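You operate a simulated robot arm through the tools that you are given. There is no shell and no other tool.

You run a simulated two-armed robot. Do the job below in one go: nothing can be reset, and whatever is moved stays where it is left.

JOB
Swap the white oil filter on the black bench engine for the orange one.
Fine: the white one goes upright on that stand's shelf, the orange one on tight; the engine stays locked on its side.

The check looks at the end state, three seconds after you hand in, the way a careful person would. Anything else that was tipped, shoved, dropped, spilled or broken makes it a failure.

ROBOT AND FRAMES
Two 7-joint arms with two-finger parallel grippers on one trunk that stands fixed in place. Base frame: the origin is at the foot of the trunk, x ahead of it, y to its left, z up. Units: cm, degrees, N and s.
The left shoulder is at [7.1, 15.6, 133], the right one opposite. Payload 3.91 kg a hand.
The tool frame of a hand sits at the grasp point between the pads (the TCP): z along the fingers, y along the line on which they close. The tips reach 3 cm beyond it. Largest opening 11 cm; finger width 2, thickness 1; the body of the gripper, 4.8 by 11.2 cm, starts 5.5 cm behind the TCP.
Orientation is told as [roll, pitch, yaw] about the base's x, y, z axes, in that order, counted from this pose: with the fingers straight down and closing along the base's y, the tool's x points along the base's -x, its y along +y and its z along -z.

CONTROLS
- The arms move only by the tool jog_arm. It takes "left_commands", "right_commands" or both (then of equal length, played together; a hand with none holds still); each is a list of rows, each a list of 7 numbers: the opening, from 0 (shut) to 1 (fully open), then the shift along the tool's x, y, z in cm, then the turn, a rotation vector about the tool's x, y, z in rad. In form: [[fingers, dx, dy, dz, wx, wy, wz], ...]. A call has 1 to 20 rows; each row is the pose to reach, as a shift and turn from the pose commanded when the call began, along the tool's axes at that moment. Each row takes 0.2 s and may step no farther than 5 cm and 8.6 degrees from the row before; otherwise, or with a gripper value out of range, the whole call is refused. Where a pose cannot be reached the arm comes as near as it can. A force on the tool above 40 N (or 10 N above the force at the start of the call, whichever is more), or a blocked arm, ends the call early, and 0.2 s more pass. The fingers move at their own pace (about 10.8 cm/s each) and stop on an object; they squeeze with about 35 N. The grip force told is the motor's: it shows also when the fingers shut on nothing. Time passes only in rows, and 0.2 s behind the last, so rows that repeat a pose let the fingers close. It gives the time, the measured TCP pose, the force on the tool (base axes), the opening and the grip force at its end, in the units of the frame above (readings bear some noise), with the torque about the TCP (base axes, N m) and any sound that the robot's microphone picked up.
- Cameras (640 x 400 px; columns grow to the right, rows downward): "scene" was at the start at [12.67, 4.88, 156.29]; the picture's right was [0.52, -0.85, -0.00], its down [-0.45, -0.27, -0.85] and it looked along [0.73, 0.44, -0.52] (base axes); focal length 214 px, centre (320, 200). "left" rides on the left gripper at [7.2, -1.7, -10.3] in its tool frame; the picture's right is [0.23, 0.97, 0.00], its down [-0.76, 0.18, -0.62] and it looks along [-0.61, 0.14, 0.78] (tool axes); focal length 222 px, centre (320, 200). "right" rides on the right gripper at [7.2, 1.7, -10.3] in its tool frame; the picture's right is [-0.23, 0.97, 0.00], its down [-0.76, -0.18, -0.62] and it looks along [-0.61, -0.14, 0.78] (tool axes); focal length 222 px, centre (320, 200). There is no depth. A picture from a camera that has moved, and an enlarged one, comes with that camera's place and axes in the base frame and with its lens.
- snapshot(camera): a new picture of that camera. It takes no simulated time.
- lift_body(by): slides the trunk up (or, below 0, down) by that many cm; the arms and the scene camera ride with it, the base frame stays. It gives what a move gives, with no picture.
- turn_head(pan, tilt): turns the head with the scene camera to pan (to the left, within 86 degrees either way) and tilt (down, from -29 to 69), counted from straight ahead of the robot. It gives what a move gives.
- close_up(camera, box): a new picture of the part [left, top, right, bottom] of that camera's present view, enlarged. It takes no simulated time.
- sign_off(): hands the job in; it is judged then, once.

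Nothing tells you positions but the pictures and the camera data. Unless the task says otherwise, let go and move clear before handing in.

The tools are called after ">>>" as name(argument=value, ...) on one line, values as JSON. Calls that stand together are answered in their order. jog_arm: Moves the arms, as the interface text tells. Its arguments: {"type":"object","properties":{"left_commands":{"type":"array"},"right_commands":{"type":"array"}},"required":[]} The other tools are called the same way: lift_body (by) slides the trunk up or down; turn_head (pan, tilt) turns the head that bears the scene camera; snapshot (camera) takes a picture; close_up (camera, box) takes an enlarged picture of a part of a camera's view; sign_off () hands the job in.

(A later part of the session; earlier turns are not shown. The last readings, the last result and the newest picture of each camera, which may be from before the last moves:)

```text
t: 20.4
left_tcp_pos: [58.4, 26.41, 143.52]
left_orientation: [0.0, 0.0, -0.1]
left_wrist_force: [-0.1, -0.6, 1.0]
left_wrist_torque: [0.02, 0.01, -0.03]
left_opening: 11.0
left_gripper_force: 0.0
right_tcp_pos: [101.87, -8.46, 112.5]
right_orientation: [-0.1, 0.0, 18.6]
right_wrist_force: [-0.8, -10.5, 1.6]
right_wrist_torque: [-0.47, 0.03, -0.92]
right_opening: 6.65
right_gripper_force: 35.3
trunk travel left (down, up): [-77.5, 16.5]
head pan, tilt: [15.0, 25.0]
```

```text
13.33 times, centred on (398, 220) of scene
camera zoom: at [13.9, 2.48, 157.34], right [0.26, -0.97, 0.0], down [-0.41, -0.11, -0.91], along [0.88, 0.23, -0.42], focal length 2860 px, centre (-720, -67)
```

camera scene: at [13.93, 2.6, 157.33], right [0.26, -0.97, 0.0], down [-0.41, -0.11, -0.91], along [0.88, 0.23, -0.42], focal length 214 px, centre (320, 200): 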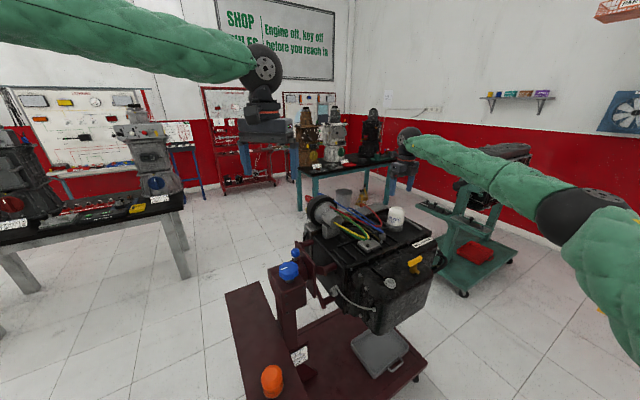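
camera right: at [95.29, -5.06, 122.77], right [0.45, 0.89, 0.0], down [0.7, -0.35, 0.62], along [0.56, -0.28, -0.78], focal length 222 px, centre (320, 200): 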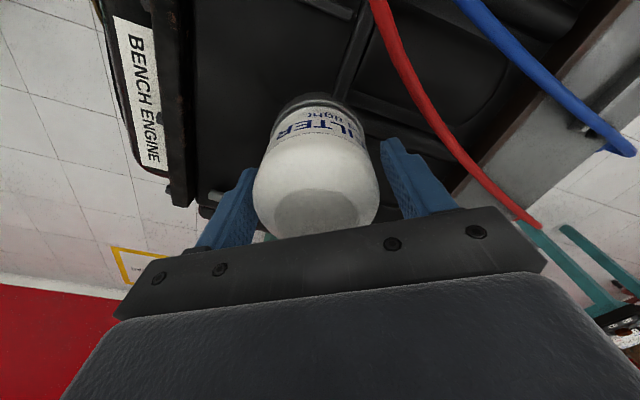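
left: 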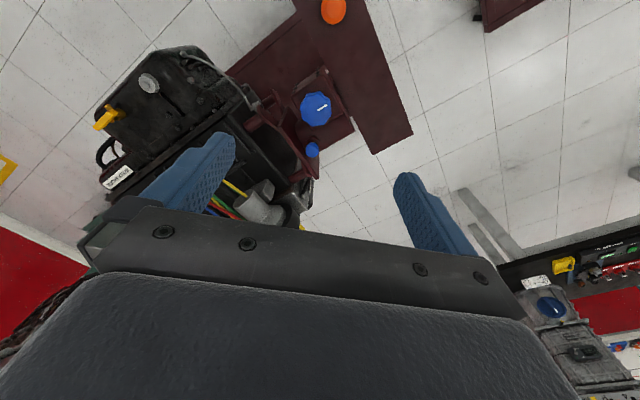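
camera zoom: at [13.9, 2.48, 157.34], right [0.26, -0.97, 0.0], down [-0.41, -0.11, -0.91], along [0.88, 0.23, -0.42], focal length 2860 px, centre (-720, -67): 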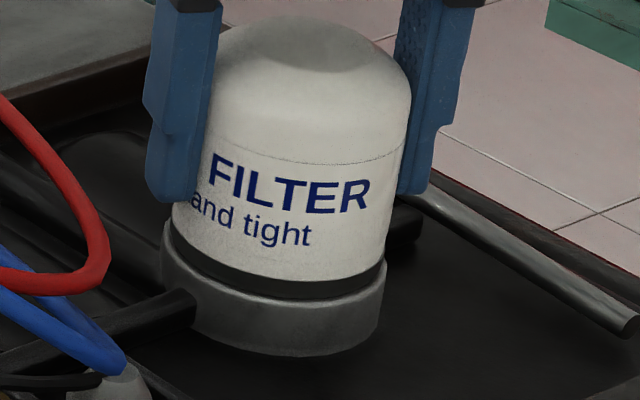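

Re-gripped, and it resists now with about 0.9 N·m as it turns; the earlier turning was nearly free. I'll hold still to see whether the reading persists, then take small steps.

>>> jog_arm(right_commands=[[0, 0, 0, 0, 0, 0, 0], [0, 0, 0, 0, 0, 0, 0], [0, 0, 0, 0, 0, 0, 0]])

>>> jog_arm(right_commands=[[0, 0, -0.1, 0, 0, 0, -0.07], [0, 0, -0.1, 0, 0, 0, -0.14]])

>>> close_up(camera="scene", box=[374, 205, 422, 235])

```text
t: 21.2
left_tcp_pos: [58.37, 26.29, 143.41]
left_orientation: [0.0, -0.1, 0.0]
left_wrist_force: [-0.6, -0.1, -0.9]
left_wrist_torque: [0.03, 0.01, -0.03]
left_opening: 11.03
left_gripper_force: 0.1
right_tcp_pos: [101.98, -8.57, 112.56]
right_orientation: [0.0, 0.0, 18.3]
right_wrist_force: [-0.8, -11.5, 1.4]
right_wrist_torque: [-0.54, -0.03, -0.82]
right_opening: 6.62
right_gripper_force: 35.4
trunk travel left (down, up): [-77.5, 16.5]
head pan, tilt: [15.0, 25.0]
```

```text
t: 21.8
left_tcp_pos: [58.41, 26.42, 143.37]
left_orientation: [0.0, 0.0, 0.1]
left_wrist_force: [0.3, 0.0, -0.3]
left_wrist_torque: [0.0, -0.02, 0.0]
left_opening: 11.0
left_gripper_force: 0.1
right_tcp_pos: [101.96, -8.47, 112.49]
right_orientation: [0.0, 0.0, 26.6]
right_wrist_force: [-0.3, -6.5, -0.1]
right_wrist_torque: [-0.25, 0.01, -1.21]
right_opening: 6.57
right_gripper_force: 35.1
trunk travel left (down, up): [-77.5, 16.5]
head pan, tilt: [15.0, 25.0]
```

```text
13.33 times, centred on (398, 220) of scene
camera zoom: at [13.91, 2.53, 157.34], right [0.26, -0.97, 0.0], down [-0.41, -0.11, -0.91], along [0.88, 0.23, -0.42], focal length 2860 px, centre (-720, -67)
```

zoom: 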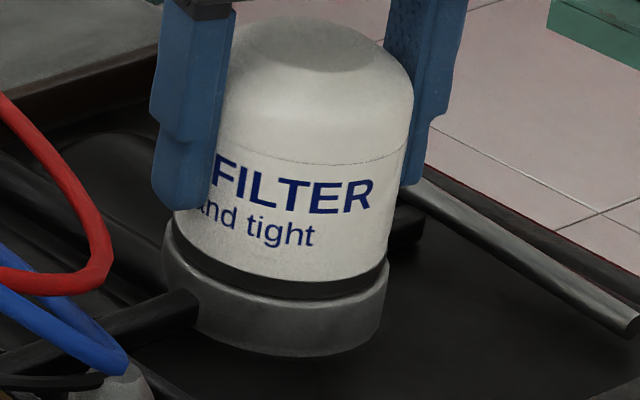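

>>> jog_arm(right_commands=[[0, 0, -0.05, 0, 0, 0, 0.07], [0, 0, -0.05, 0, 0, 0, 0.14], [0, 0, -0.05, 0, 0, 0, 0.21], [0, 0, -0.05, 0, 0, 0, 0.28]])

>>> close_up(camera="scene", box=[374, 205, 422, 235])

>>> snapshot(camera="right")

```text
t: 22.8
left_tcp_pos: [58.31, 26.51, 143.54]
left_orientation: [0.0, 0.0, -0.1]
left_wrist_force: [0.6, -0.3, 0.6]
left_wrist_torque: [-0.02, -0.01, -0.03]
left_opening: 11.02
left_gripper_force: 0.0
right_tcp_pos: [101.93, -8.56, 112.49]
right_orientation: [0.1, 0.1, 10.4]
right_wrist_force: [0.6, -1.2, 2.5]
right_wrist_torque: [-0.04, -0.04, 0.01]
right_opening: 6.57
right_gripper_force: 35.4
trunk travel left (down, up): [-77.5, 16.5]
head pan, tilt: [15.0, 25.0]
```

```text
13.33 times, centred on (398, 220) of scene
camera zoom: at [13.9, 2.58, 157.34], right [0.26, -0.97, 0.0], down [-0.41, -0.11, -0.91], along [0.88, 0.23, -0.42], focal length 2860 px, centre (-720, -67)
```

zoom: 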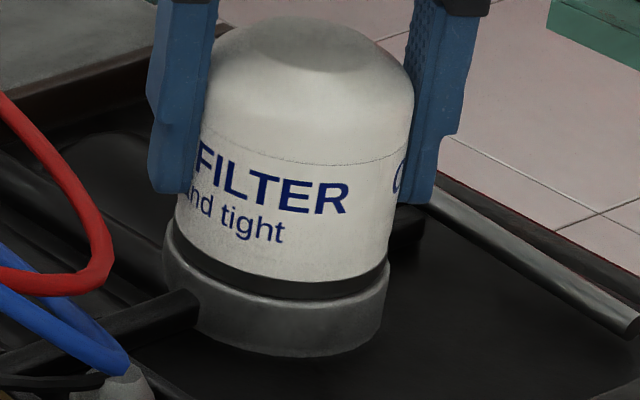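

```text
taken
camera right: at [94.55, -8.21, 122.78], right [0.05, 1.0, 0.0], down [0.78, -0.04, 0.62], along [0.62, -0.03, -0.78], focal length 222 px, centre (320, 200)
```

right: 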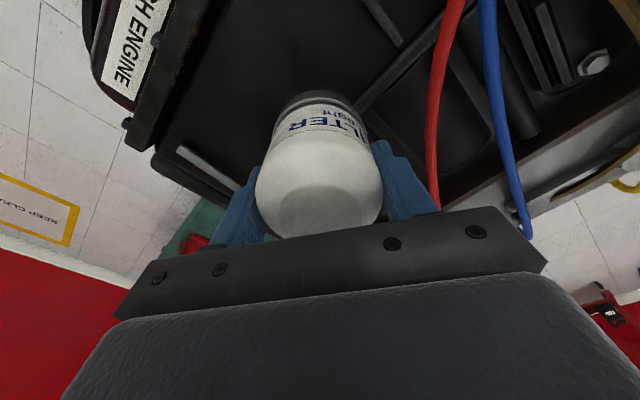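

Turning clockwise is free (torque ~0) and pushes up on the hand, while counter-clockwise builds torque, so this thread may be left-handed. There's a tag on the stand mentioning "...TURNS ...CKWISE", so I'll read it before going on.

>>> close_up(camera="scene", box=[270, 330, 334, 380])

>>> snapshot(camera="left")

>>> close_up(camera="scene", box=[210, 5, 350, 85])

```text
8.00 times, centred on (302, 355) of scene
camera zoom: at [13.9, 2.58, 157.34], right [0.26, -0.97, 0.0], down [-0.41, -0.11, -0.91], along [0.88, 0.23, -0.42], focal length 1716 px, centre (464, -1040)
```

zoom: 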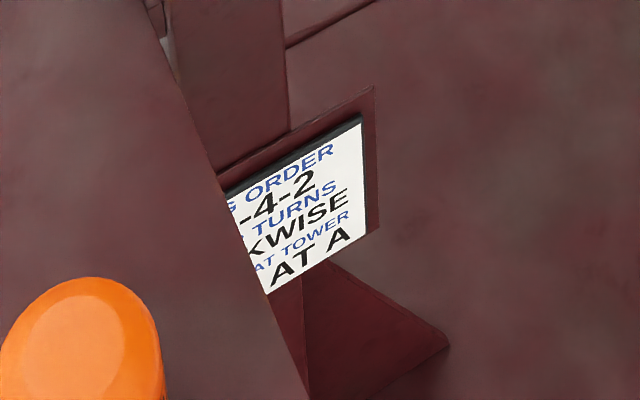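

```text
taken
camera left: at [51.18, 24.78, 153.85], right [-0.23, 0.97, 0.0], down [0.76, 0.18, 0.62], along [0.61, 0.14, -0.78], focal length 222 px, centre (320, 200)
```

left: 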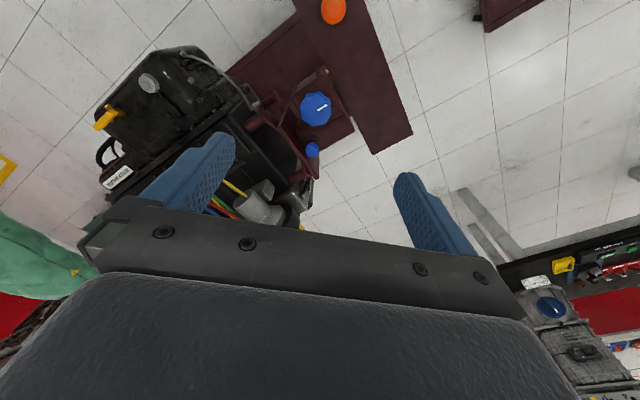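

```text
4.57 times, centred on (280, 45) of scene
camera zoom: at [13.9, 2.58, 157.34], right [0.26, -0.97, 0.0], down [-0.41, -0.11, -0.91], along [0.88, 0.23, -0.42], focal length 980 px, centre (503, 909)
```

zoom: 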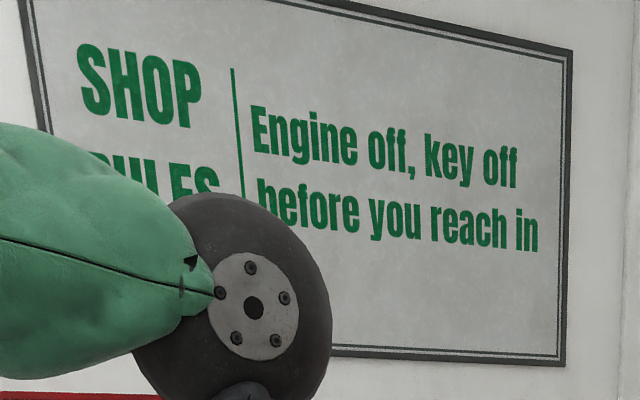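

The tag is about firing order and rotor direction, so it says nothing on the filter. I'll turn the filter clockwise in measured steps and watch torque and height.

>>> jog_arm(right_commands=[[0, 0, 0, 0, 0, 0, 0.14], [0, 0, 0, 0, 0, 0, 0.28], [0, 0, 0, 0, 0, 0, 0.42], [0, 0, 0, 0, 0, 0, 0.56]])

>>> close_up(camera="scene", box=[374, 205, 422, 235])

>>> jog_arm(right_commands=[[0, 0, 0, 0, 0, 0, 0.14], [0, 0, 0, 0, 0, 0, 0.28], [0, 0, 0, 0, 0, 0, 0.42], [0, 0, 0, 0, 0, 0, 0.56]])

>>> close_up(camera="scene", box=[374, 205, 422, 235])

```text
t: 23.8
left_tcp_pos: [58.32, 26.44, 143.47]
left_orientation: [0.0, 0.0, 0.1]
left_wrist_force: [0.7, -0.8, -0.1]
left_wrist_torque: [0.01, -0.02, 0.0]
left_opening: 10.99
left_gripper_force: 0.0
right_tcp_pos: [101.9, -8.59, 112.53]
right_orientation: [0.0, 0.0, -21.8]
right_wrist_force: [0.1, -1.5, 3.2]
right_wrist_torque: [0.01, -0.1, 0.02]
right_opening: 6.55
right_gripper_force: 35.4
trunk travel left (down, up): [-77.5, 16.5]
head pan, tilt: [15.0, 25.0]
```

```text
13.33 times, centred on (398, 220) of scene
camera zoom: at [13.9, 2.57, 157.34], right [0.26, -0.97, 0.0], down [-0.41, -0.11, -0.91], along [0.88, 0.23, -0.42], focal length 2860 px, centre (-720, -67)
```

zoom: 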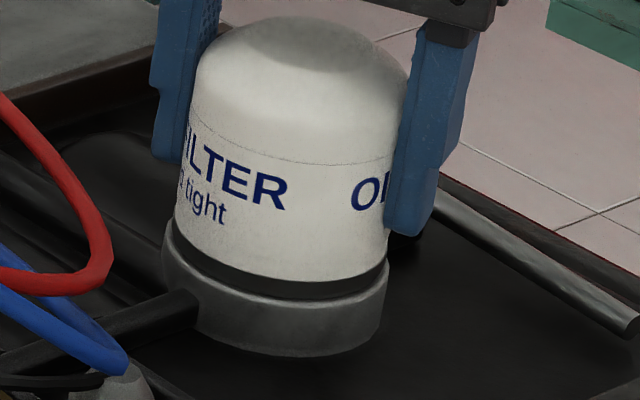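

```text
t: 24.8
left_tcp_pos: [58.38, 26.45, 143.41]
left_orientation: [0.0, -0.1, 0.0]
left_wrist_force: [0.1, 0.0, -0.3]
left_wrist_torque: [-0.06, 0.01, 0.01]
left_opening: 11.04
left_gripper_force: 0.1
right_tcp_pos: [101.89, -8.61, 112.48]
right_orientation: [0.0, 0.0, -53.8]
right_wrist_force: [-3.7, -5.4, 1.0]
right_wrist_torque: [-0.12, 0.09, 0.02]
right_opening: 6.55
right_gripper_force: 34.6
trunk travel left (down, up): [-77.5, 16.5]
head pan, tilt: [15.0, 25.0]
```

```text
13.33 times, centred on (398, 220) of scene
camera zoom: at [13.86, 2.53, 157.34], right [0.26, -0.97, 0.0], down [-0.41, -0.11, -0.91], along [0.88, 0.23, -0.42], focal length 2860 px, centre (-720, -67)
```

zoom: 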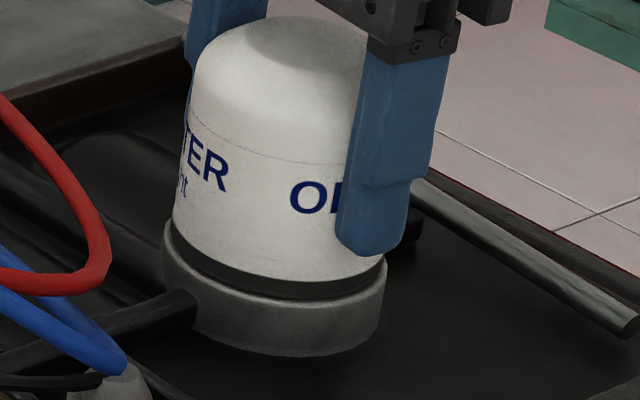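

>>> jog_arm(right_commands=[[0, 0, 0, 0, 0, 0, 0.14], [0, 0, 0, 0, 0, 0, 0.28], [0, 0, 0, 0, 0, 0, 0.42], [0, 0, 0, 0, 0, 0, 0.56], [0, 0, 0, 0, 0, 0, 0.7], [0, 0, 0, 0, 0, 0, 0.84], [0, 0, 0, 0, 0, 0, 0.98]])

>>> close_up(camera="scene", box=[374, 205, 422, 235])

>>> jog_arm(right_commands=[[0, 0, 0, 0, 0, 0, 0.14], [0, 0, 0, 0, 0, 0, 0.28], [0, 0, 0, 0, 0, 0, 0.42], [0, 0, 0, 0, 0, 0, 0.56], [0, 0, 0, 0, 0, 0, 0.7], [0, 0, 0, 0, 0, 0, 0.84], [0, 0, 0, 0, 0, 0, 0.98]])

>>> close_up(camera="scene", box=[374, 205, 422, 235])

```text
t: 26.4
left_tcp_pos: [58.33, 26.36, 143.64]
left_orientation: [0.0, -0.1, 0.1]
left_wrist_force: [0.8, 0.1, 0.3]
left_wrist_torque: [0.01, -0.03, -0.01]
left_opening: 10.98
left_gripper_force: 0.0
right_tcp_pos: [101.79, -8.62, 112.45]
right_orientation: [0.1, 0.0, -109.9]
right_wrist_force: [-19.9, -10.5, -4.4]
right_wrist_torque: [-0.34, 0.76, 0.04]
right_opening: 6.53
right_gripper_force: 35.3
trunk travel left (down, up): [-77.5, 16.5]
head pan, tilt: [15.0, 25.0]
```

```text
13.33 times, centred on (398, 220) of scene
camera zoom: at [13.76, 2.47, 157.34], right [0.26, -0.97, 0.0], down [-0.41, -0.11, -0.91], along [0.88, 0.23, -0.42], focal length 2860 px, centre (-720, -67)
```

zoom: 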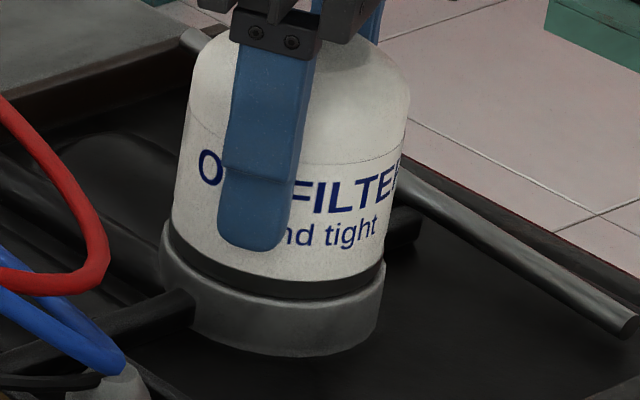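

```text
t: 28.0
left_tcp_pos: [58.55, 26.63, 143.38]
left_orientation: [0.0, 0.1, 0.1]
left_wrist_force: [0.0, 0.3, -0.3]
left_wrist_torque: [0.03, 0.03, -0.01]
left_opening: 11.0
left_gripper_force: 0.0
right_tcp_pos: [102.07, -8.47, 112.46]
right_orientation: [0.0, 0.0, -166.2]
right_wrist_force: [7.8, -1.4, -7.5]
right_wrist_torque: [-0.08, -0.69, 1.01]
right_opening: 6.68
right_gripper_force: 35.8
trunk travel left (down, up): [-77.5, 16.5]
head pan, tilt: [15.0, 25.0]
```

```text
13.33 times, centred on (398, 220) of scene
camera zoom: at [14.11, 2.61, 157.34], right [0.26, -0.97, 0.0], down [-0.41, -0.11, -0.91], along [0.87, 0.24, -0.42], focal length 2860 px, centre (-720, -67)
```

zoom: 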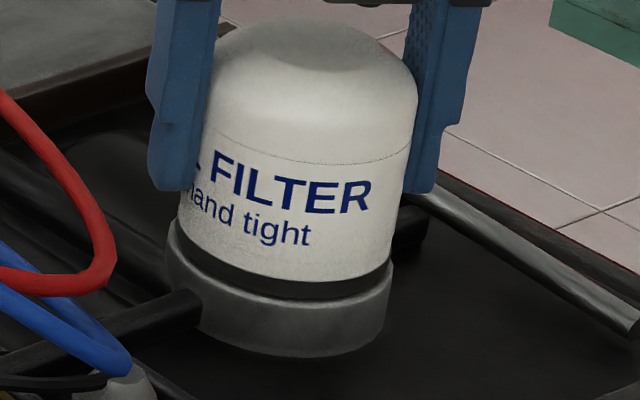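

Clockwise tightened up (+1.0 N·m) near the original position, so it is an ordinary right-hand thread, free in between and meeting a stop about 200° counter-clockwise. I'll re-grip well centred and turn counter-clockwise to that end before trying to lift.

>>> jog_arm(right_commands=[[0.72, -0.1, 0.1, 0, 0, 0, 0], [0.72, -0.1, 0.1, 0, 0, 0, 0], [0.72, -0.1, 0.1, -0.1, 0, 0, 0], [0.72, -0.1, 0.1, -0.1, 0, 0, 0]])

>>> close_up(camera="right", box=[220, 80, 420, 250])

>>> close_up(camera="scene", box=[374, 205, 422, 235])

```text
t: 29.0
left_tcp_pos: [58.35, 26.44, 143.45]
left_orientation: [0.0, 0.0, 0.0]
left_wrist_force: [-0.1, 0.1, 0.7]
left_wrist_torque: [0.0, 0.03, 0.03]
left_opening: 10.99
left_gripper_force: 0.2
right_tcp_pos: [101.71, -8.56, 112.62]
right_orientation: [-0.1, 0.0, -166.0]
right_wrist_force: [0.1, 0.3, -0.3]
right_wrist_torque: [-0.01, -0.02, 0.0]
right_opening: 7.9
right_gripper_force: 0.0
trunk travel left (down, up): [-77.5, 16.5]
head pan, tilt: [15.0, 25.0]
```

```text
2.35 times, centred on (320, 165) of right
camera zoom: at [109.36, -8.6, 122.86], right [0.01, -1.0, 0.0], down [-0.78, -0.01, 0.62], along [-0.62, -0.01, -0.78], focal length 523 px, centre (320, 282)
```

zoom: 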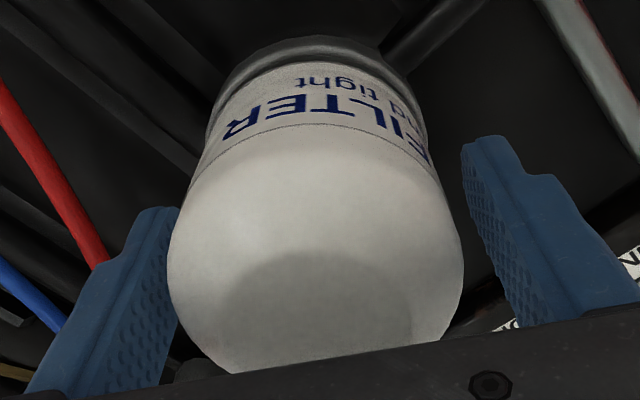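

```text
13.33 times, centred on (398, 220) of scene
camera zoom: at [13.94, 2.6, 157.33], right [0.26, -0.97, 0.0], down [-0.41, -0.11, -0.91], along [0.88, 0.23, -0.42], focal length 2860 px, centre (-720, -67)
```

zoom: 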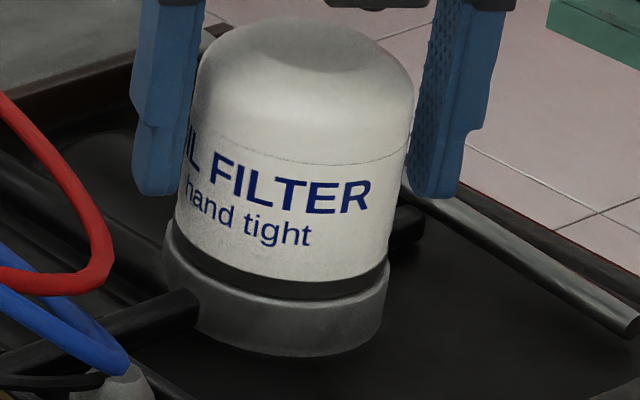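

>>> jog_arm(right_commands=[[0.5, 0, 0, 0, 0, 0, 0], [0.2, 0, 0, 0, 0, 0, 0], [0, 0, 0, 0, 0, 0, 0], [0, 0, 0, 0, 0, 0, 0], [0, 0, 0, 0, 0, 0, -0.1]])

>>> jog_arm(right_commands=[[0, 0, 0, 0, 0, 0, -0.14], [0, 0, 0, 0, 0, 0, -0.28], [0, 0, 0, 0, 0, 0, -0.42], [0, 0, 0, 0, 0, 0, -0.56], [0, 0, 0, 0, 0, 0, -0.7], [0, 0, 0, 0, 0, 0, -0.84], [0, 0, 0, 0, 0, 0, -0.98], [0, 0, 0, 0, 0, 0, -1.12], [0, 0, 0, 0, 0, 0, -1.26], [0, 0, 0, 0, 0, 0, -1.4]])

>>> close_up(camera="scene", box=[374, 205, 422, 235])

```text
t: 30.2
left_tcp_pos: [58.48, 26.59, 143.47]
left_orientation: [-0.1, 0.0, 0.1]
left_wrist_force: [0.5, -0.2, -0.7]
left_wrist_torque: [-0.03, -0.01, 0.01]
left_opening: 10.98
left_gripper_force: 0.1
right_tcp_pos: [101.82, -8.56, 112.58]
right_orientation: [0.0, 0.0, -160.3]
right_wrist_force: [0.6, 6.8, 0.1]
right_wrist_torque: [0.25, -0.02, -0.09]
right_opening: 6.62
right_gripper_force: 34.8
trunk travel left (down, up): [-77.5, 16.5]
head pan, tilt: [15.0, 25.0]
```

```text
t: 32.4
left_tcp_pos: [58.25, 26.61, 143.47]
left_orientation: [-0.1, 0.1, 0.0]
left_wrist_force: [0.2, 0.3, 0.2]
left_wrist_torque: [-0.02, 0.03, 0.01]
left_opening: 11.01
left_gripper_force: 0.1
right_tcp_pos: [101.88, -8.44, 112.48]
right_orientation: [0.0, 0.0, -80.0]
right_wrist_force: [-9.5, 11.6, -5.6]
right_wrist_torque: [0.46, 0.3, -0.01]
right_opening: 6.63
right_gripper_force: 34.7
trunk travel left (down, up): [-77.5, 16.5]
head pan, tilt: [15.0, 25.0]
```

```text
13.33 times, centred on (398, 220) of scene
camera zoom: at [13.89, 2.73, 157.33], right [0.26, -0.97, 0.0], down [-0.41, -0.11, -0.91], along [0.88, 0.23, -0.42], focal length 2860 px, centre (-720, -67)
```

zoom: 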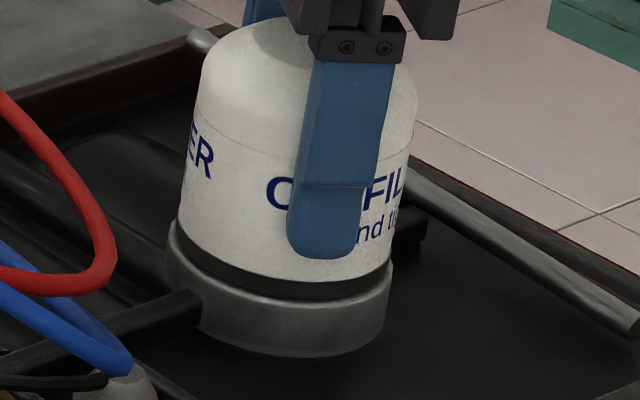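

>>> jog_arm(right_commands=[[0, 0.17, -0.09, 0, 0, 0, -0.14], [0, 0.17, -0.09, 0, 0, 0, -0.28], [0, 0.17, -0.09, 0, 0, 0, -0.42], [0, 0.17, -0.09, 0, 0, 0, -0.56], [0, 0.17, -0.09, 0, 0, 0, -0.7], [0, 0.17, -0.09, 0, 0, 0, -0.84], [0, 0.17, -0.09, 0, 0, 0, -0.98], [0, 0.17, -0.09, 0, 0, 0, -1.12], [0, 0.17, -0.09, 0, 0, 0, -1.26]])

>>> close_up(camera="scene", box=[374, 205, 422, 235])

>>> jog_arm(right_commands=[[0, 0, 0, 0, 0, 0, -0.1], [0, 0, 0, 0, 0, 0, -0.2], [0, 0, 0, 0, 0, 0, -0.3]])

>>> close_up(camera="scene", box=[374, 205, 422, 235])

```text
t: 34.4
left_tcp_pos: [58.37, 26.5, 143.46]
left_orientation: [0.0, -0.1, 0.1]
left_wrist_force: [0.1, 0.6, -0.2]
left_wrist_torque: [0.0, -0.01, -0.01]
left_opening: 10.98
left_gripper_force: 0.0
right_tcp_pos: [101.73, -8.48, 112.55]
right_orientation: [0.0, 0.0, -7.8]
right_wrist_force: [4.5, 0.9, -0.8]
right_wrist_torque: [0.1, -0.53, -0.03]
right_opening: 6.65
right_gripper_force: 35.1
trunk travel left (down, up): [-77.5, 16.5]
head pan, tilt: [15.0, 25.0]
```

```text
13.33 times, centred on (398, 220) of scene
camera zoom: at [13.98, 2.6, 157.33], right [0.26, -0.97, 0.0], down [-0.41, -0.11, -0.91], along [0.88, 0.23, -0.42], focal length 2860 px, centre (-720, -67)
```

zoom: 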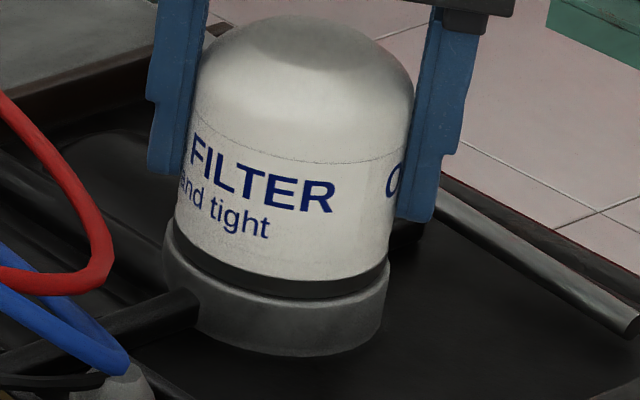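

```text
t: 35.2
left_tcp_pos: [58.45, 26.55, 143.47]
left_orientation: [0.0, 0.0, 0.0]
left_wrist_force: [-0.3, 0.4, 0.0]
left_wrist_torque: [0.01, 0.04, 0.0]
left_opening: 10.98
left_gripper_force: 0.1
right_tcp_pos: [101.8, -8.45, 112.61]
right_orientation: [0.0, -0.1, 9.3]
right_wrist_force: [3.9, -1.1, 0.3]
right_wrist_torque: [0.05, -0.45, 0.0]
right_opening: 6.63
right_gripper_force: 35.2
trunk travel left (down, up): [-77.5, 16.5]
head pan, tilt: [15.0, 25.0]
```

```text
13.33 times, centred on (398, 220) of scene
camera zoom: at [13.96, 2.59, 157.33], right [0.26, -0.97, 0.0], down [-0.41, -0.11, -0.91], along [0.88, 0.23, -0.42], focal length 2860 px, centre (-720, -67)
```

zoom: 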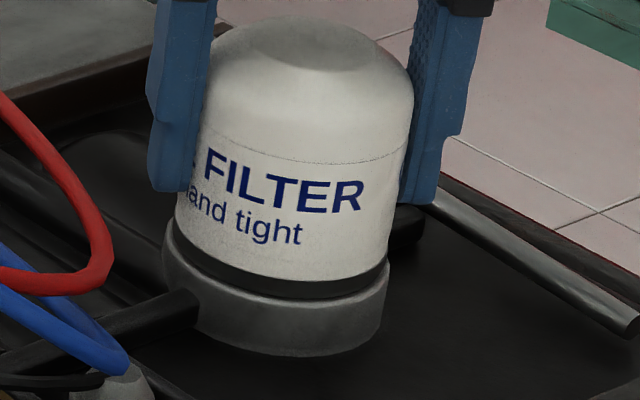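

>>> jog_arm(right_commands=[[0, 0, 0, 0, 0, 0, -0.1], [0, 0, 0, 0, 0, 0, -0.2], [0, 0, 0, 0, 0, 0, -0.3]])

>>> close_up(camera="scene", box=[374, 205, 422, 235])

>>> jog_arm(right_commands=[[0, 0, 0, 0, 0, 0, -0.14], [0, 0, 0, 0, 0, 0, -0.28], [0, 0, 0, 0, 0, 0, -0.42], [0, 0, 0, 0, 0, 0, -0.56], [0, 0, 0, 0, 0, 0, -0.7]])

>>> close_up(camera="scene", box=[374, 205, 422, 235])

```text
t: 36.0
left_tcp_pos: [58.45, 26.43, 143.57]
left_orientation: [-0.1, 0.1, 0.0]
left_wrist_force: [-0.4, 0.5, 0.1]
left_wrist_torque: [-0.01, -0.01, -0.01]
left_opening: 10.99
left_gripper_force: 0.2
right_tcp_pos: [101.76, -8.57, 112.58]
right_orientation: [0.0, 0.0, 26.4]
right_wrist_force: [0.2, -3.0, 0.5]
right_wrist_torque: [-0.11, 0.0, -1.22]
right_opening: 6.57
right_gripper_force: 35.5
trunk travel left (down, up): [-77.5, 16.5]
head pan, tilt: [15.0, 25.0]
```

```text
13.33 times, centred on (398, 220) of scene
camera zoom: at [13.92, 2.57, 157.34], right [0.26, -0.97, 0.0], down [-0.41, -0.11, -0.91], along [0.88, 0.23, -0.42], focal length 2860 px, centre (-720, -67)
```

zoom: 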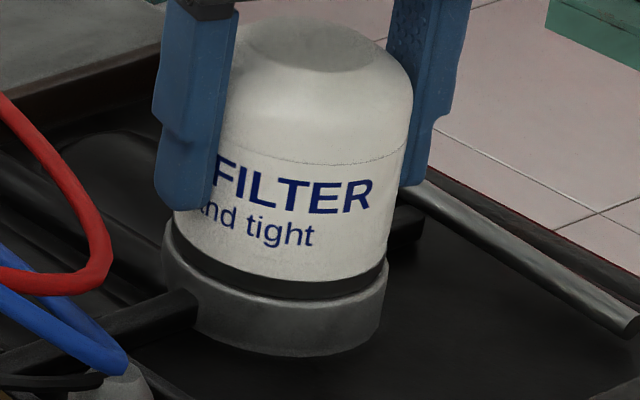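

```text
t: 37.2
left_tcp_pos: [58.31, 26.6, 143.49]
left_orientation: [0.0, 0.0, 0.0]
left_wrist_force: [-0.1, 0.9, -0.4]
left_wrist_torque: [-0.04, 0.02, 0.0]
left_opening: 10.98
left_gripper_force: 0.1
right_tcp_pos: [101.63, -8.59, 112.69]
right_orientation: [0.1, 0.0, 30.0]
right_wrist_force: [0.5, -5.3, 1.5]
right_wrist_torque: [-0.24, -0.07, -1.2]
right_opening: 6.59
right_gripper_force: 35.4
right hand out of reach, approached as far as the arm can: row 1, 2, 3, 4, 5
trunk travel left (down, up): [-77.5, 16.5]
head pan, tilt: [15.0, 25.0]
```

```text
13.33 times, centred on (398, 220) of scene
camera zoom: at [13.92, 2.54, 157.34], right [0.26, -0.97, 0.0], down [-0.41, -0.11, -0.91], along [0.88, 0.23, -0.42], focal length 2860 px, centre (-720, -67)
```

zoom: 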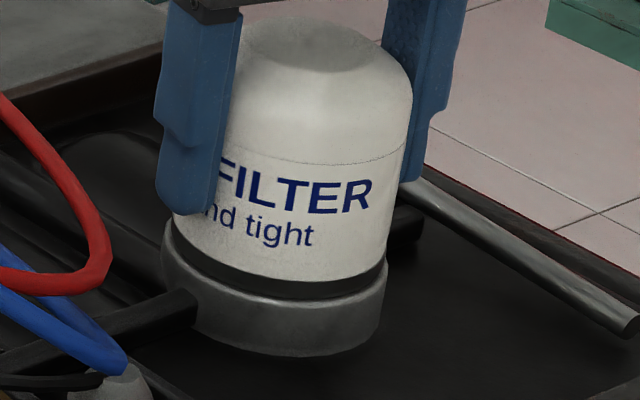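

The filter stops turning again at the same place, about 210° out from the start (torque -1.2 N·m), and my wrist limit is yaw +30°. Here at the stop I'll try a slow straight lift.

>>> jog_arm(right_commands=[[0, 0, 0, -0.1, 0, 0, 0.1], [0, 0, 0, -0.2, 0, 0, 0.1], [0, 0, 0, -0.3, 0, 0, 0.1], [0, 0, 0, -0.4, 0, 0, 0.1]])

>>> close_up(camera="scene", box=[374, 205, 422, 235])

```text
t: 38.2
left_tcp_pos: [58.41, 26.42, 143.46]
left_orientation: [0.0, 0.1, 0.1]
left_wrist_force: [0.2, 0.5, 0.2]
left_wrist_torque: [0.01, 0.02, -0.01]
left_opening: 11.02
left_gripper_force: 0.0
right_tcp_pos: [101.81, -8.55, 112.96]
right_orientation: [0.0, 0.0, 24.4]
right_wrist_force: [-0.4, 0.2, -2.9]
right_wrist_torque: [-0.01, 0.04, 0.02]
right_opening: 6.6
right_gripper_force: 35.1
trunk travel left (down, up): [-77.5, 16.5]
head pan, tilt: [15.0, 25.0]
```

```text
13.33 times, centred on (398, 220) of scene
camera zoom: at [13.97, 2.57, 157.33], right [0.26, -0.97, 0.0], down [-0.41, -0.11, -0.91], along [0.88, 0.23, -0.42], focal length 2860 px, centre (-720, -67)
```

zoom: 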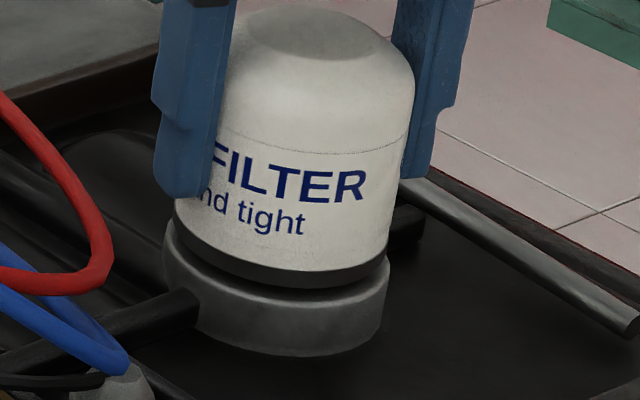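

Now it does come up: the gasket has risen about 4 mm off the ring with the hand, carrying only about 2.9 N. I'll continue lifting in small checked steps.

>>> jog_arm(right_commands=[[0, 0, 0, -0.1, 0, 0, 0], [0, 0, 0, -0.2, 0, 0, 0], [0, 0, 0, -0.3, 0, 0, 0]])

>>> close_up(camera="scene", box=[374, 205, 422, 235])

>>> jog_arm(right_commands=[[0, 0, 0, -0.1, 0, 0, 0], [0, 0, 0, -0.2, 0, 0, 0], [0, 0, 0, -0.3, 0, 0, 0]])

>>> close_up(camera="scene", box=[374, 205, 422, 235])

```text
t: 39.0
left_tcp_pos: [58.44, 26.59, 143.46]
left_orientation: [0.0, 0.0, 0.0]
left_wrist_force: [0.0, -0.4, -0.6]
left_wrist_torque: [0.02, -0.01, -0.01]
left_opening: 11.03
left_gripper_force: 0.0
right_tcp_pos: [101.75, -8.56, 113.21]
right_orientation: [0.0, 0.0, 24.3]
right_wrist_force: [0.4, -0.4, -1.5]
right_wrist_torque: [0.01, -0.01, -0.03]
right_opening: 6.59
right_gripper_force: 35.4
trunk travel left (down, up): [-77.5, 16.5]
head pan, tilt: [15.0, 25.0]
```

```text
13.33 times, centred on (398, 220) of scene
camera zoom: at [13.95, 2.61, 157.33], right [0.26, -0.97, 0.0], down [-0.41, -0.11, -0.91], along [0.88, 0.23, -0.42], focal length 2860 px, centre (-720, -67)
```

zoom: 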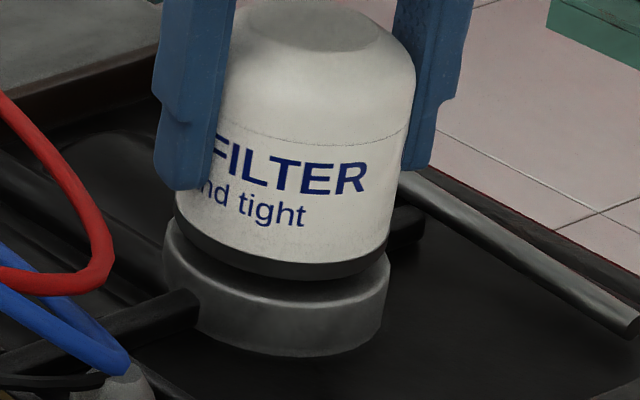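

```text
t: 39.8
left_tcp_pos: [58.44, 26.45, 143.45]
left_orientation: [0.0, 0.0, 0.0]
left_wrist_force: [0.4, -0.4, -0.7]
left_wrist_torque: [0.02, -0.01, 0.0]
left_opening: 11.0
left_gripper_force: 0.1
right_tcp_pos: [101.72, -8.41, 113.57]
right_orientation: [0.1, 0.0, 24.3]
right_wrist_force: [-0.8, -0.1, -3.4]
right_wrist_torque: [0.04, -0.01, 0.01]
right_opening: 6.61
right_gripper_force: 34.9
trunk travel left (down, up): [-77.5, 16.5]
head pan, tilt: [15.0, 25.0]
```

```text
13.33 times, centred on (398, 220) of scene
camera zoom: at [13.95, 2.6, 157.33], right [0.26, -0.97, 0.0], down [-0.41, -0.11, -0.91], along [0.88, 0.23, -0.42], focal length 2860 px, centre (-720, -67)
```

zoom: 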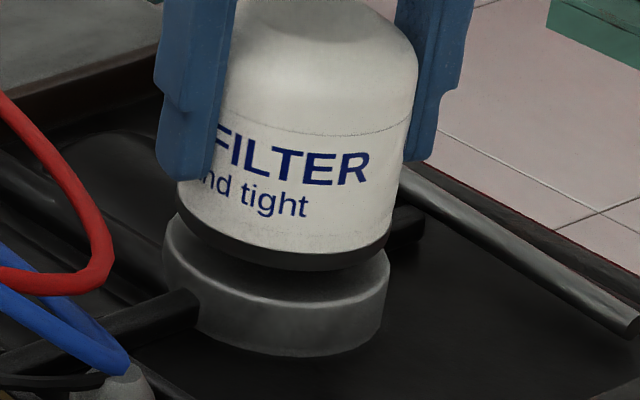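

The filter is off the mount and rising freely. I'll raise it well clear and inspect the mount and the filter.

>>> jog_arm(right_commands=[[0, 0, 0, -0.6, 0, 0, 0], [0, 0, 0, -1.4, 0, 0, 0], [0, 0, 0, -2.5, 0, 0, 0], [0, 0, 0, -4, 0, 0, 0], [0, 0, 0, -6, 0, 0, 0], [0, 0, 0, -8, 0, 0, 0], [0, 0, 0, -10, 0, 0, 0], [0, 0, 0, -12, 0, 0, 0], [0, 0, 0, -14, 0, 0, 0]])

>>> close_up(camera="scene", box=[350, 170, 446, 230])

>>> snapshot(camera="right")

```text
t: 41.8
left_tcp_pos: [58.37, 26.62, 143.59]
left_orientation: [-0.1, 0.0, -0.1]
left_wrist_force: [-0.5, -1.0, -0.2]
left_wrist_torque: [0.02, -0.02, 0.03]
left_opening: 10.97
left_gripper_force: 0.0
right_tcp_pos: [101.71, -8.39, 127.65]
right_orientation: [0.0, 0.0, 24.3]
right_wrist_force: [-0.8, 0.1, -2.5]
right_wrist_torque: [-0.02, 0.02, 0.01]
right_opening: 6.59
right_gripper_force: 35.1
trunk travel left (down, up): [-77.5, 16.5]
head pan, tilt: [15.0, 25.0]
```

```text
6.67 times, centred on (398, 200) of scene
camera zoom: at [13.89, 2.63, 157.33], right [0.26, -0.97, 0.0], down [-0.41, -0.11, -0.91], along [0.88, 0.23, -0.42], focal length 1430 px, centre (-200, 200)
```

zoom: 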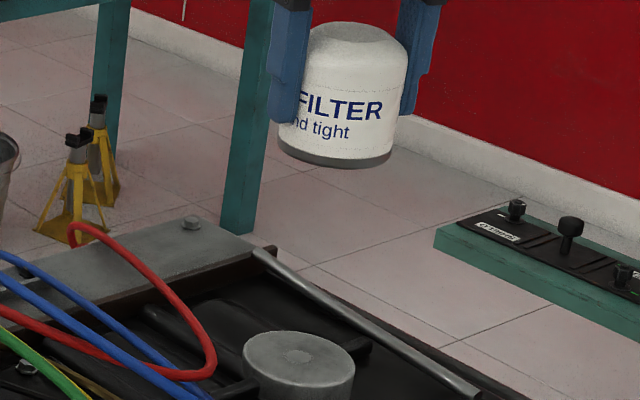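

```text
taken
camera right: at [94.48, -9.95, 137.94], right [-0.19, 0.98, 0.0], down [0.77, 0.15, 0.62], along [0.61, 0.12, -0.78], focal length 222 px, centre (320, 200)
```

right: 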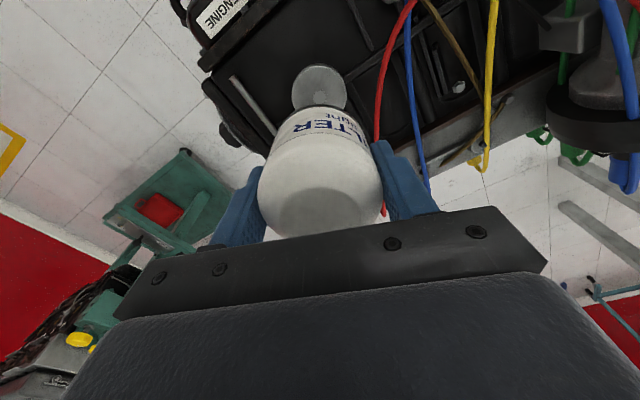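

>>> close_up(camera="scene", box=[374, 210, 422, 240])

>>> close_up(camera="right", box=[280, 50, 360, 110])

>>> close_up(camera="scene", box=[374, 170, 422, 200])

```text
13.33 times, centred on (398, 225) of scene
camera zoom: at [13.89, 2.63, 157.33], right [0.26, -0.97, 0.0], down [-0.41, -0.11, -0.91], along [0.88, 0.23, -0.42], focal length 2860 px, centre (-720, -133)
```

zoom: 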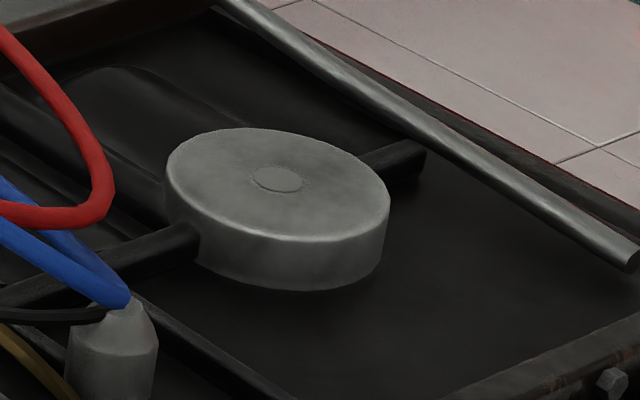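

```text
6.67 times, centred on (320, 80) of right
camera zoom: at [94.48, -9.95, 137.94], right [-0.19, 0.98, 0.0], down [0.77, 0.15, 0.62], along [0.61, 0.12, -0.78], focal length 1481 px, centre (320, 1000)
```

zoom: 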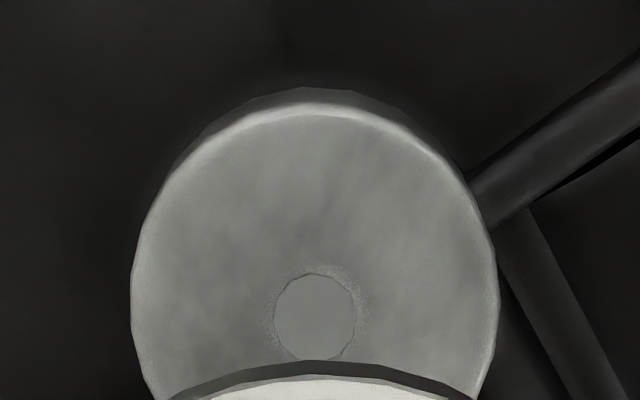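

```text
13.33 times, centred on (398, 185) of scene
camera zoom: at [13.89, 2.63, 157.33], right [0.26, -0.97, 0.0], down [-0.41, -0.11, -0.91], along [0.88, 0.23, -0.42], focal length 2860 px, centre (-720, 400)
```

zoom: 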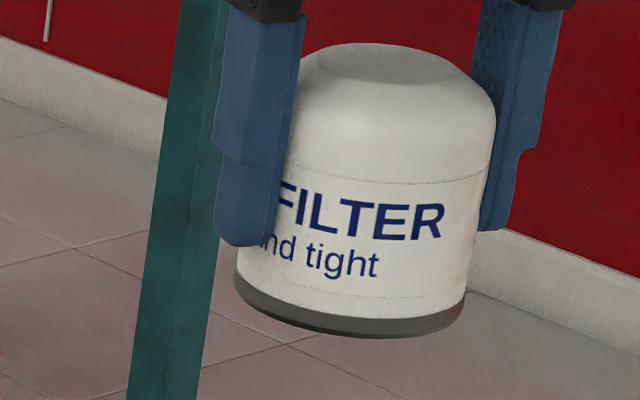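

The white filter is off and hanging securely, and the mount is a flat disc at about [101.8, -8.55, 108.0]. Before crossing to the shelf with the right hand I'll move the left arm out of the way and view the shelf area.

>>> jog_arm(left_commands=[[1, 2.6, 3.8, 0, 0, 0, 0], [1, 5.2, 7.6, 0, 0, 0, 0], [1, 7.8, 11.4, 0, 0, 0, 0], [1, 10.4, 15.2, 0, 0, 0, 0], [1, 13, 19, 0, 0, 0, 0], [1, 15.6, 22.8, 0, 0, 0, 0], [1, 18.2, 26.6, 0, 0, 0, 0], [1, 20.8, 30.4, 0, 0, 0, 0], [1, 23.4, 34.2, 0, 0, 0, 0]])

>>> turn_head(pan=33, tilt=42)

>>> snapshot(camera="scene")

```text
t: 43.8
left_tcp_pos: [34.71, 60.71, 143.52]
left_orientation: [0.0, -0.1, 0.0]
left_wrist_force: [-0.5, 0.4, 0.0]
left_wrist_torque: [-0.01, -0.01, 0.0]
left_opening: 10.99
left_gripper_force: 0.0
right_tcp_pos: [101.65, -8.39, 127.81]
right_orientation: [0.0, 0.0, 24.3]
right_wrist_force: [0.3, 0.9, -2.9]
right_wrist_torque: [-0.01, -0.03, 0.0]
right_opening: 6.6
right_gripper_force: 35.1
trunk travel left (down, up): [-77.5, 16.5]
head pan, tilt: [15.0, 25.0]
```

```text
t: 44.6
left_tcp_pos: [34.96, 60.52, 143.51]
left_orientation: [0.0, 0.0, 0.0]
left_wrist_force: [0.5, -0.9, 0.4]
left_wrist_torque: [-0.02, 0.0, -0.04]
left_opening: 11.03
left_gripper_force: 0.1
right_tcp_pos: [101.88, -8.36, 127.5]
right_orientation: [-0.1, 0.0, 24.3]
right_wrist_force: [0.1, -0.2, -2.7]
right_wrist_torque: [0.03, 0.02, 0.02]
right_opening: 6.63
right_gripper_force: 35.3
trunk travel left (down, up): [-77.5, 16.5]
head pan, tilt: [33.0, 42.0]
```

```text
taken
camera scene: at [12.14, 4.78, 154.7], right [0.54, -0.84, 0.0], down [-0.56, -0.36, -0.74], along [0.62, 0.4, -0.67], focal length 214 px, centre (320, 200)
```

scene: 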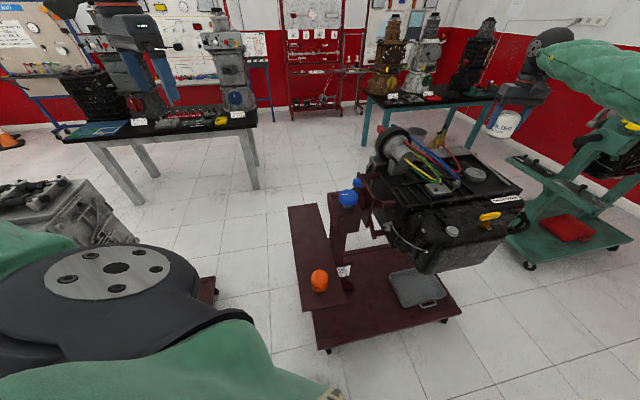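

>>> close_up(camera="scene", box=[280, 190, 376, 320])

>>> close_up(camera="scene", box=[296, 260, 344, 300])

>>> snapshot(camera="left")

```text
3.08 times, centred on (328, 255) of scene
camera zoom: at [12.14, 4.78, 154.7], right [0.54, -0.84, 0.0], down [-0.56, -0.36, -0.74], along [0.62, 0.4, -0.67], focal length 660 px, centre (295, 31)
```

zoom: 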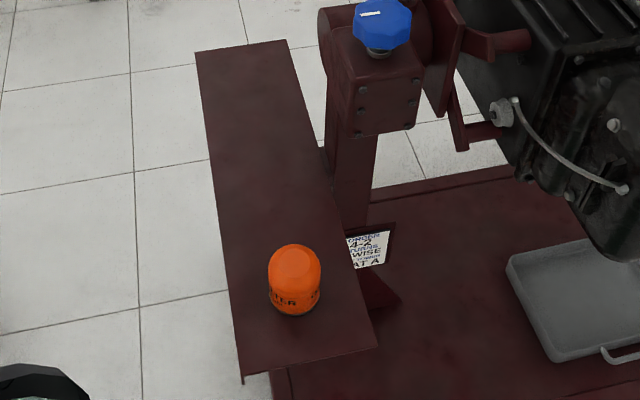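

```text
10.00 times, centred on (320, 280) of scene
camera zoom: at [12.14, 4.78, 154.7], right [0.54, -0.84, 0.0], down [-0.56, -0.36, -0.74], along [0.62, 0.4, -0.67], focal length 2145 px, centre (320, -600)
```

zoom: 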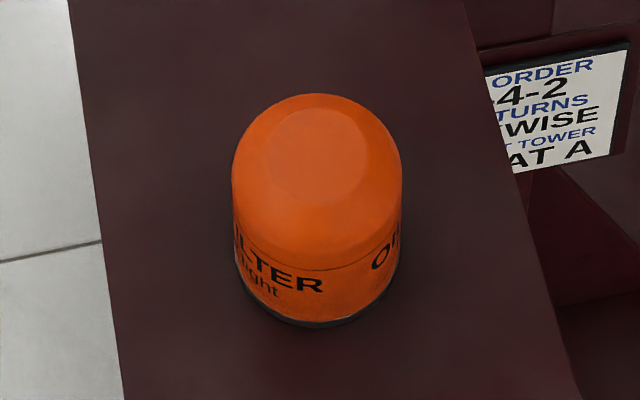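

```text
taken
camera left: at [27.84, 58.91, 153.83], right [-0.23, 0.97, 0.0], down [0.76, 0.18, 0.62], along [0.61, 0.14, -0.78], focal length 222 px, centre (320, 200)
```

left: 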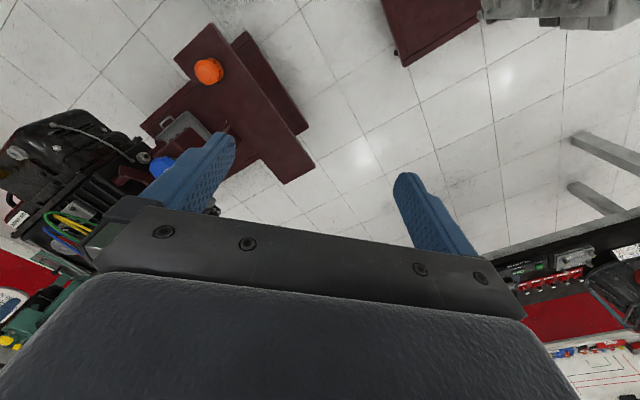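

Orange sits at about [47.5, 27.5] with the shelf top near z≈69.5; the shelf runs from (41,21) toward (82,62). I'll carry the white filter high around the engine's distributor toward the free shelf spot near [53.5, 36.6].

>>> jog_arm(right_commands=[[0, 3.04, 1.37, -1.68, 0, 0, 0], [0, 6.1, 2.75, -3.4, 0, 0, 0], [0, 9.1, 4.1, -5, 0, 0, 0], [0, 12.2, 5.5, -6.7, 0, 0, 0], [0, 15.2, 6.9, -8.4, 0, 0, 0], [0, 16.6, 10.7, -8.4, 0, 0, 0], [0, 18, 14.6, -8.4, 0, 0, 0], [0, 19.4, 18.4, -8.4, 0, 0, 0], [0, 20.9, 22.3, -8.4, 0, 0, 0], [0, 22.3, 26.1, -8.4, 0, 0, 0], [0, 23.7, 30, -8.4, 0, 0, 0], [0, 25.1, 33.8, -8.4, 0, 0, 0], [0, 26.5, 37.65, -8.4, 0, 0, 0]])

>>> snapshot(camera="scene")

>>> snapshot(camera="right")

```text
t: 47.4
left_tcp_pos: [34.86, 60.82, 143.47]
left_orientation: [-0.1, 0.0, 0.0]
left_wrist_force: [-0.2, 0.0, -0.9]
left_wrist_torque: [-0.02, -0.03, -0.01]
left_opening: 11.01
left_gripper_force: 0.1
right_tcp_pos: [62.04, 15.27, 136.06]
right_orientation: [-0.1, 0.1, 24.2]
right_wrist_force: [0.1, 0.8, -2.9]
right_wrist_torque: [-0.01, 0.01, 0.02]
right_opening: 6.58
right_gripper_force: 35.3
trunk travel left (down, up): [-77.5, 16.5]
head pan, tilt: [33.0, 42.0]
```

```text
taken
camera scene: at [11.94, 4.96, 154.71], right [0.54, -0.84, 0.0], down [-0.56, -0.37, -0.74], along [0.62, 0.4, -0.67], focal length 214 px, centre (320, 200)
```

scene: 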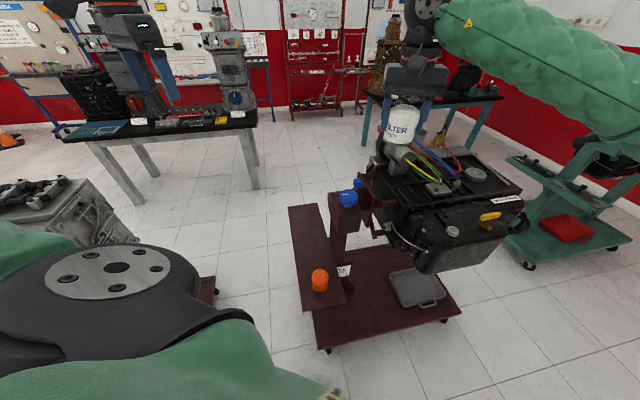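

```text
taken
camera right: at [54.76, 13.66, 146.38], right [-0.19, 0.98, 0.0], down [0.77, 0.15, 0.62], along [0.61, 0.12, -0.78], focal length 222 px, centre (320, 200)
```

right: 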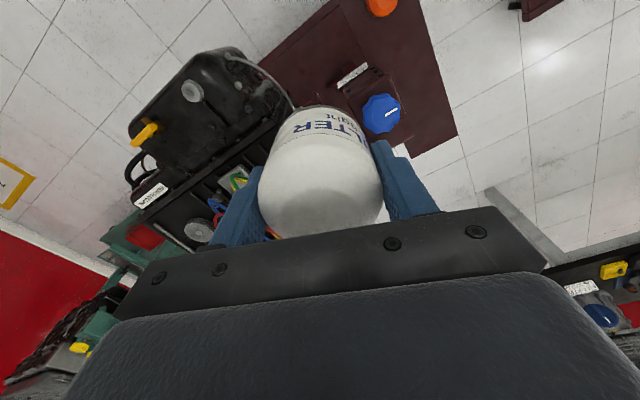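

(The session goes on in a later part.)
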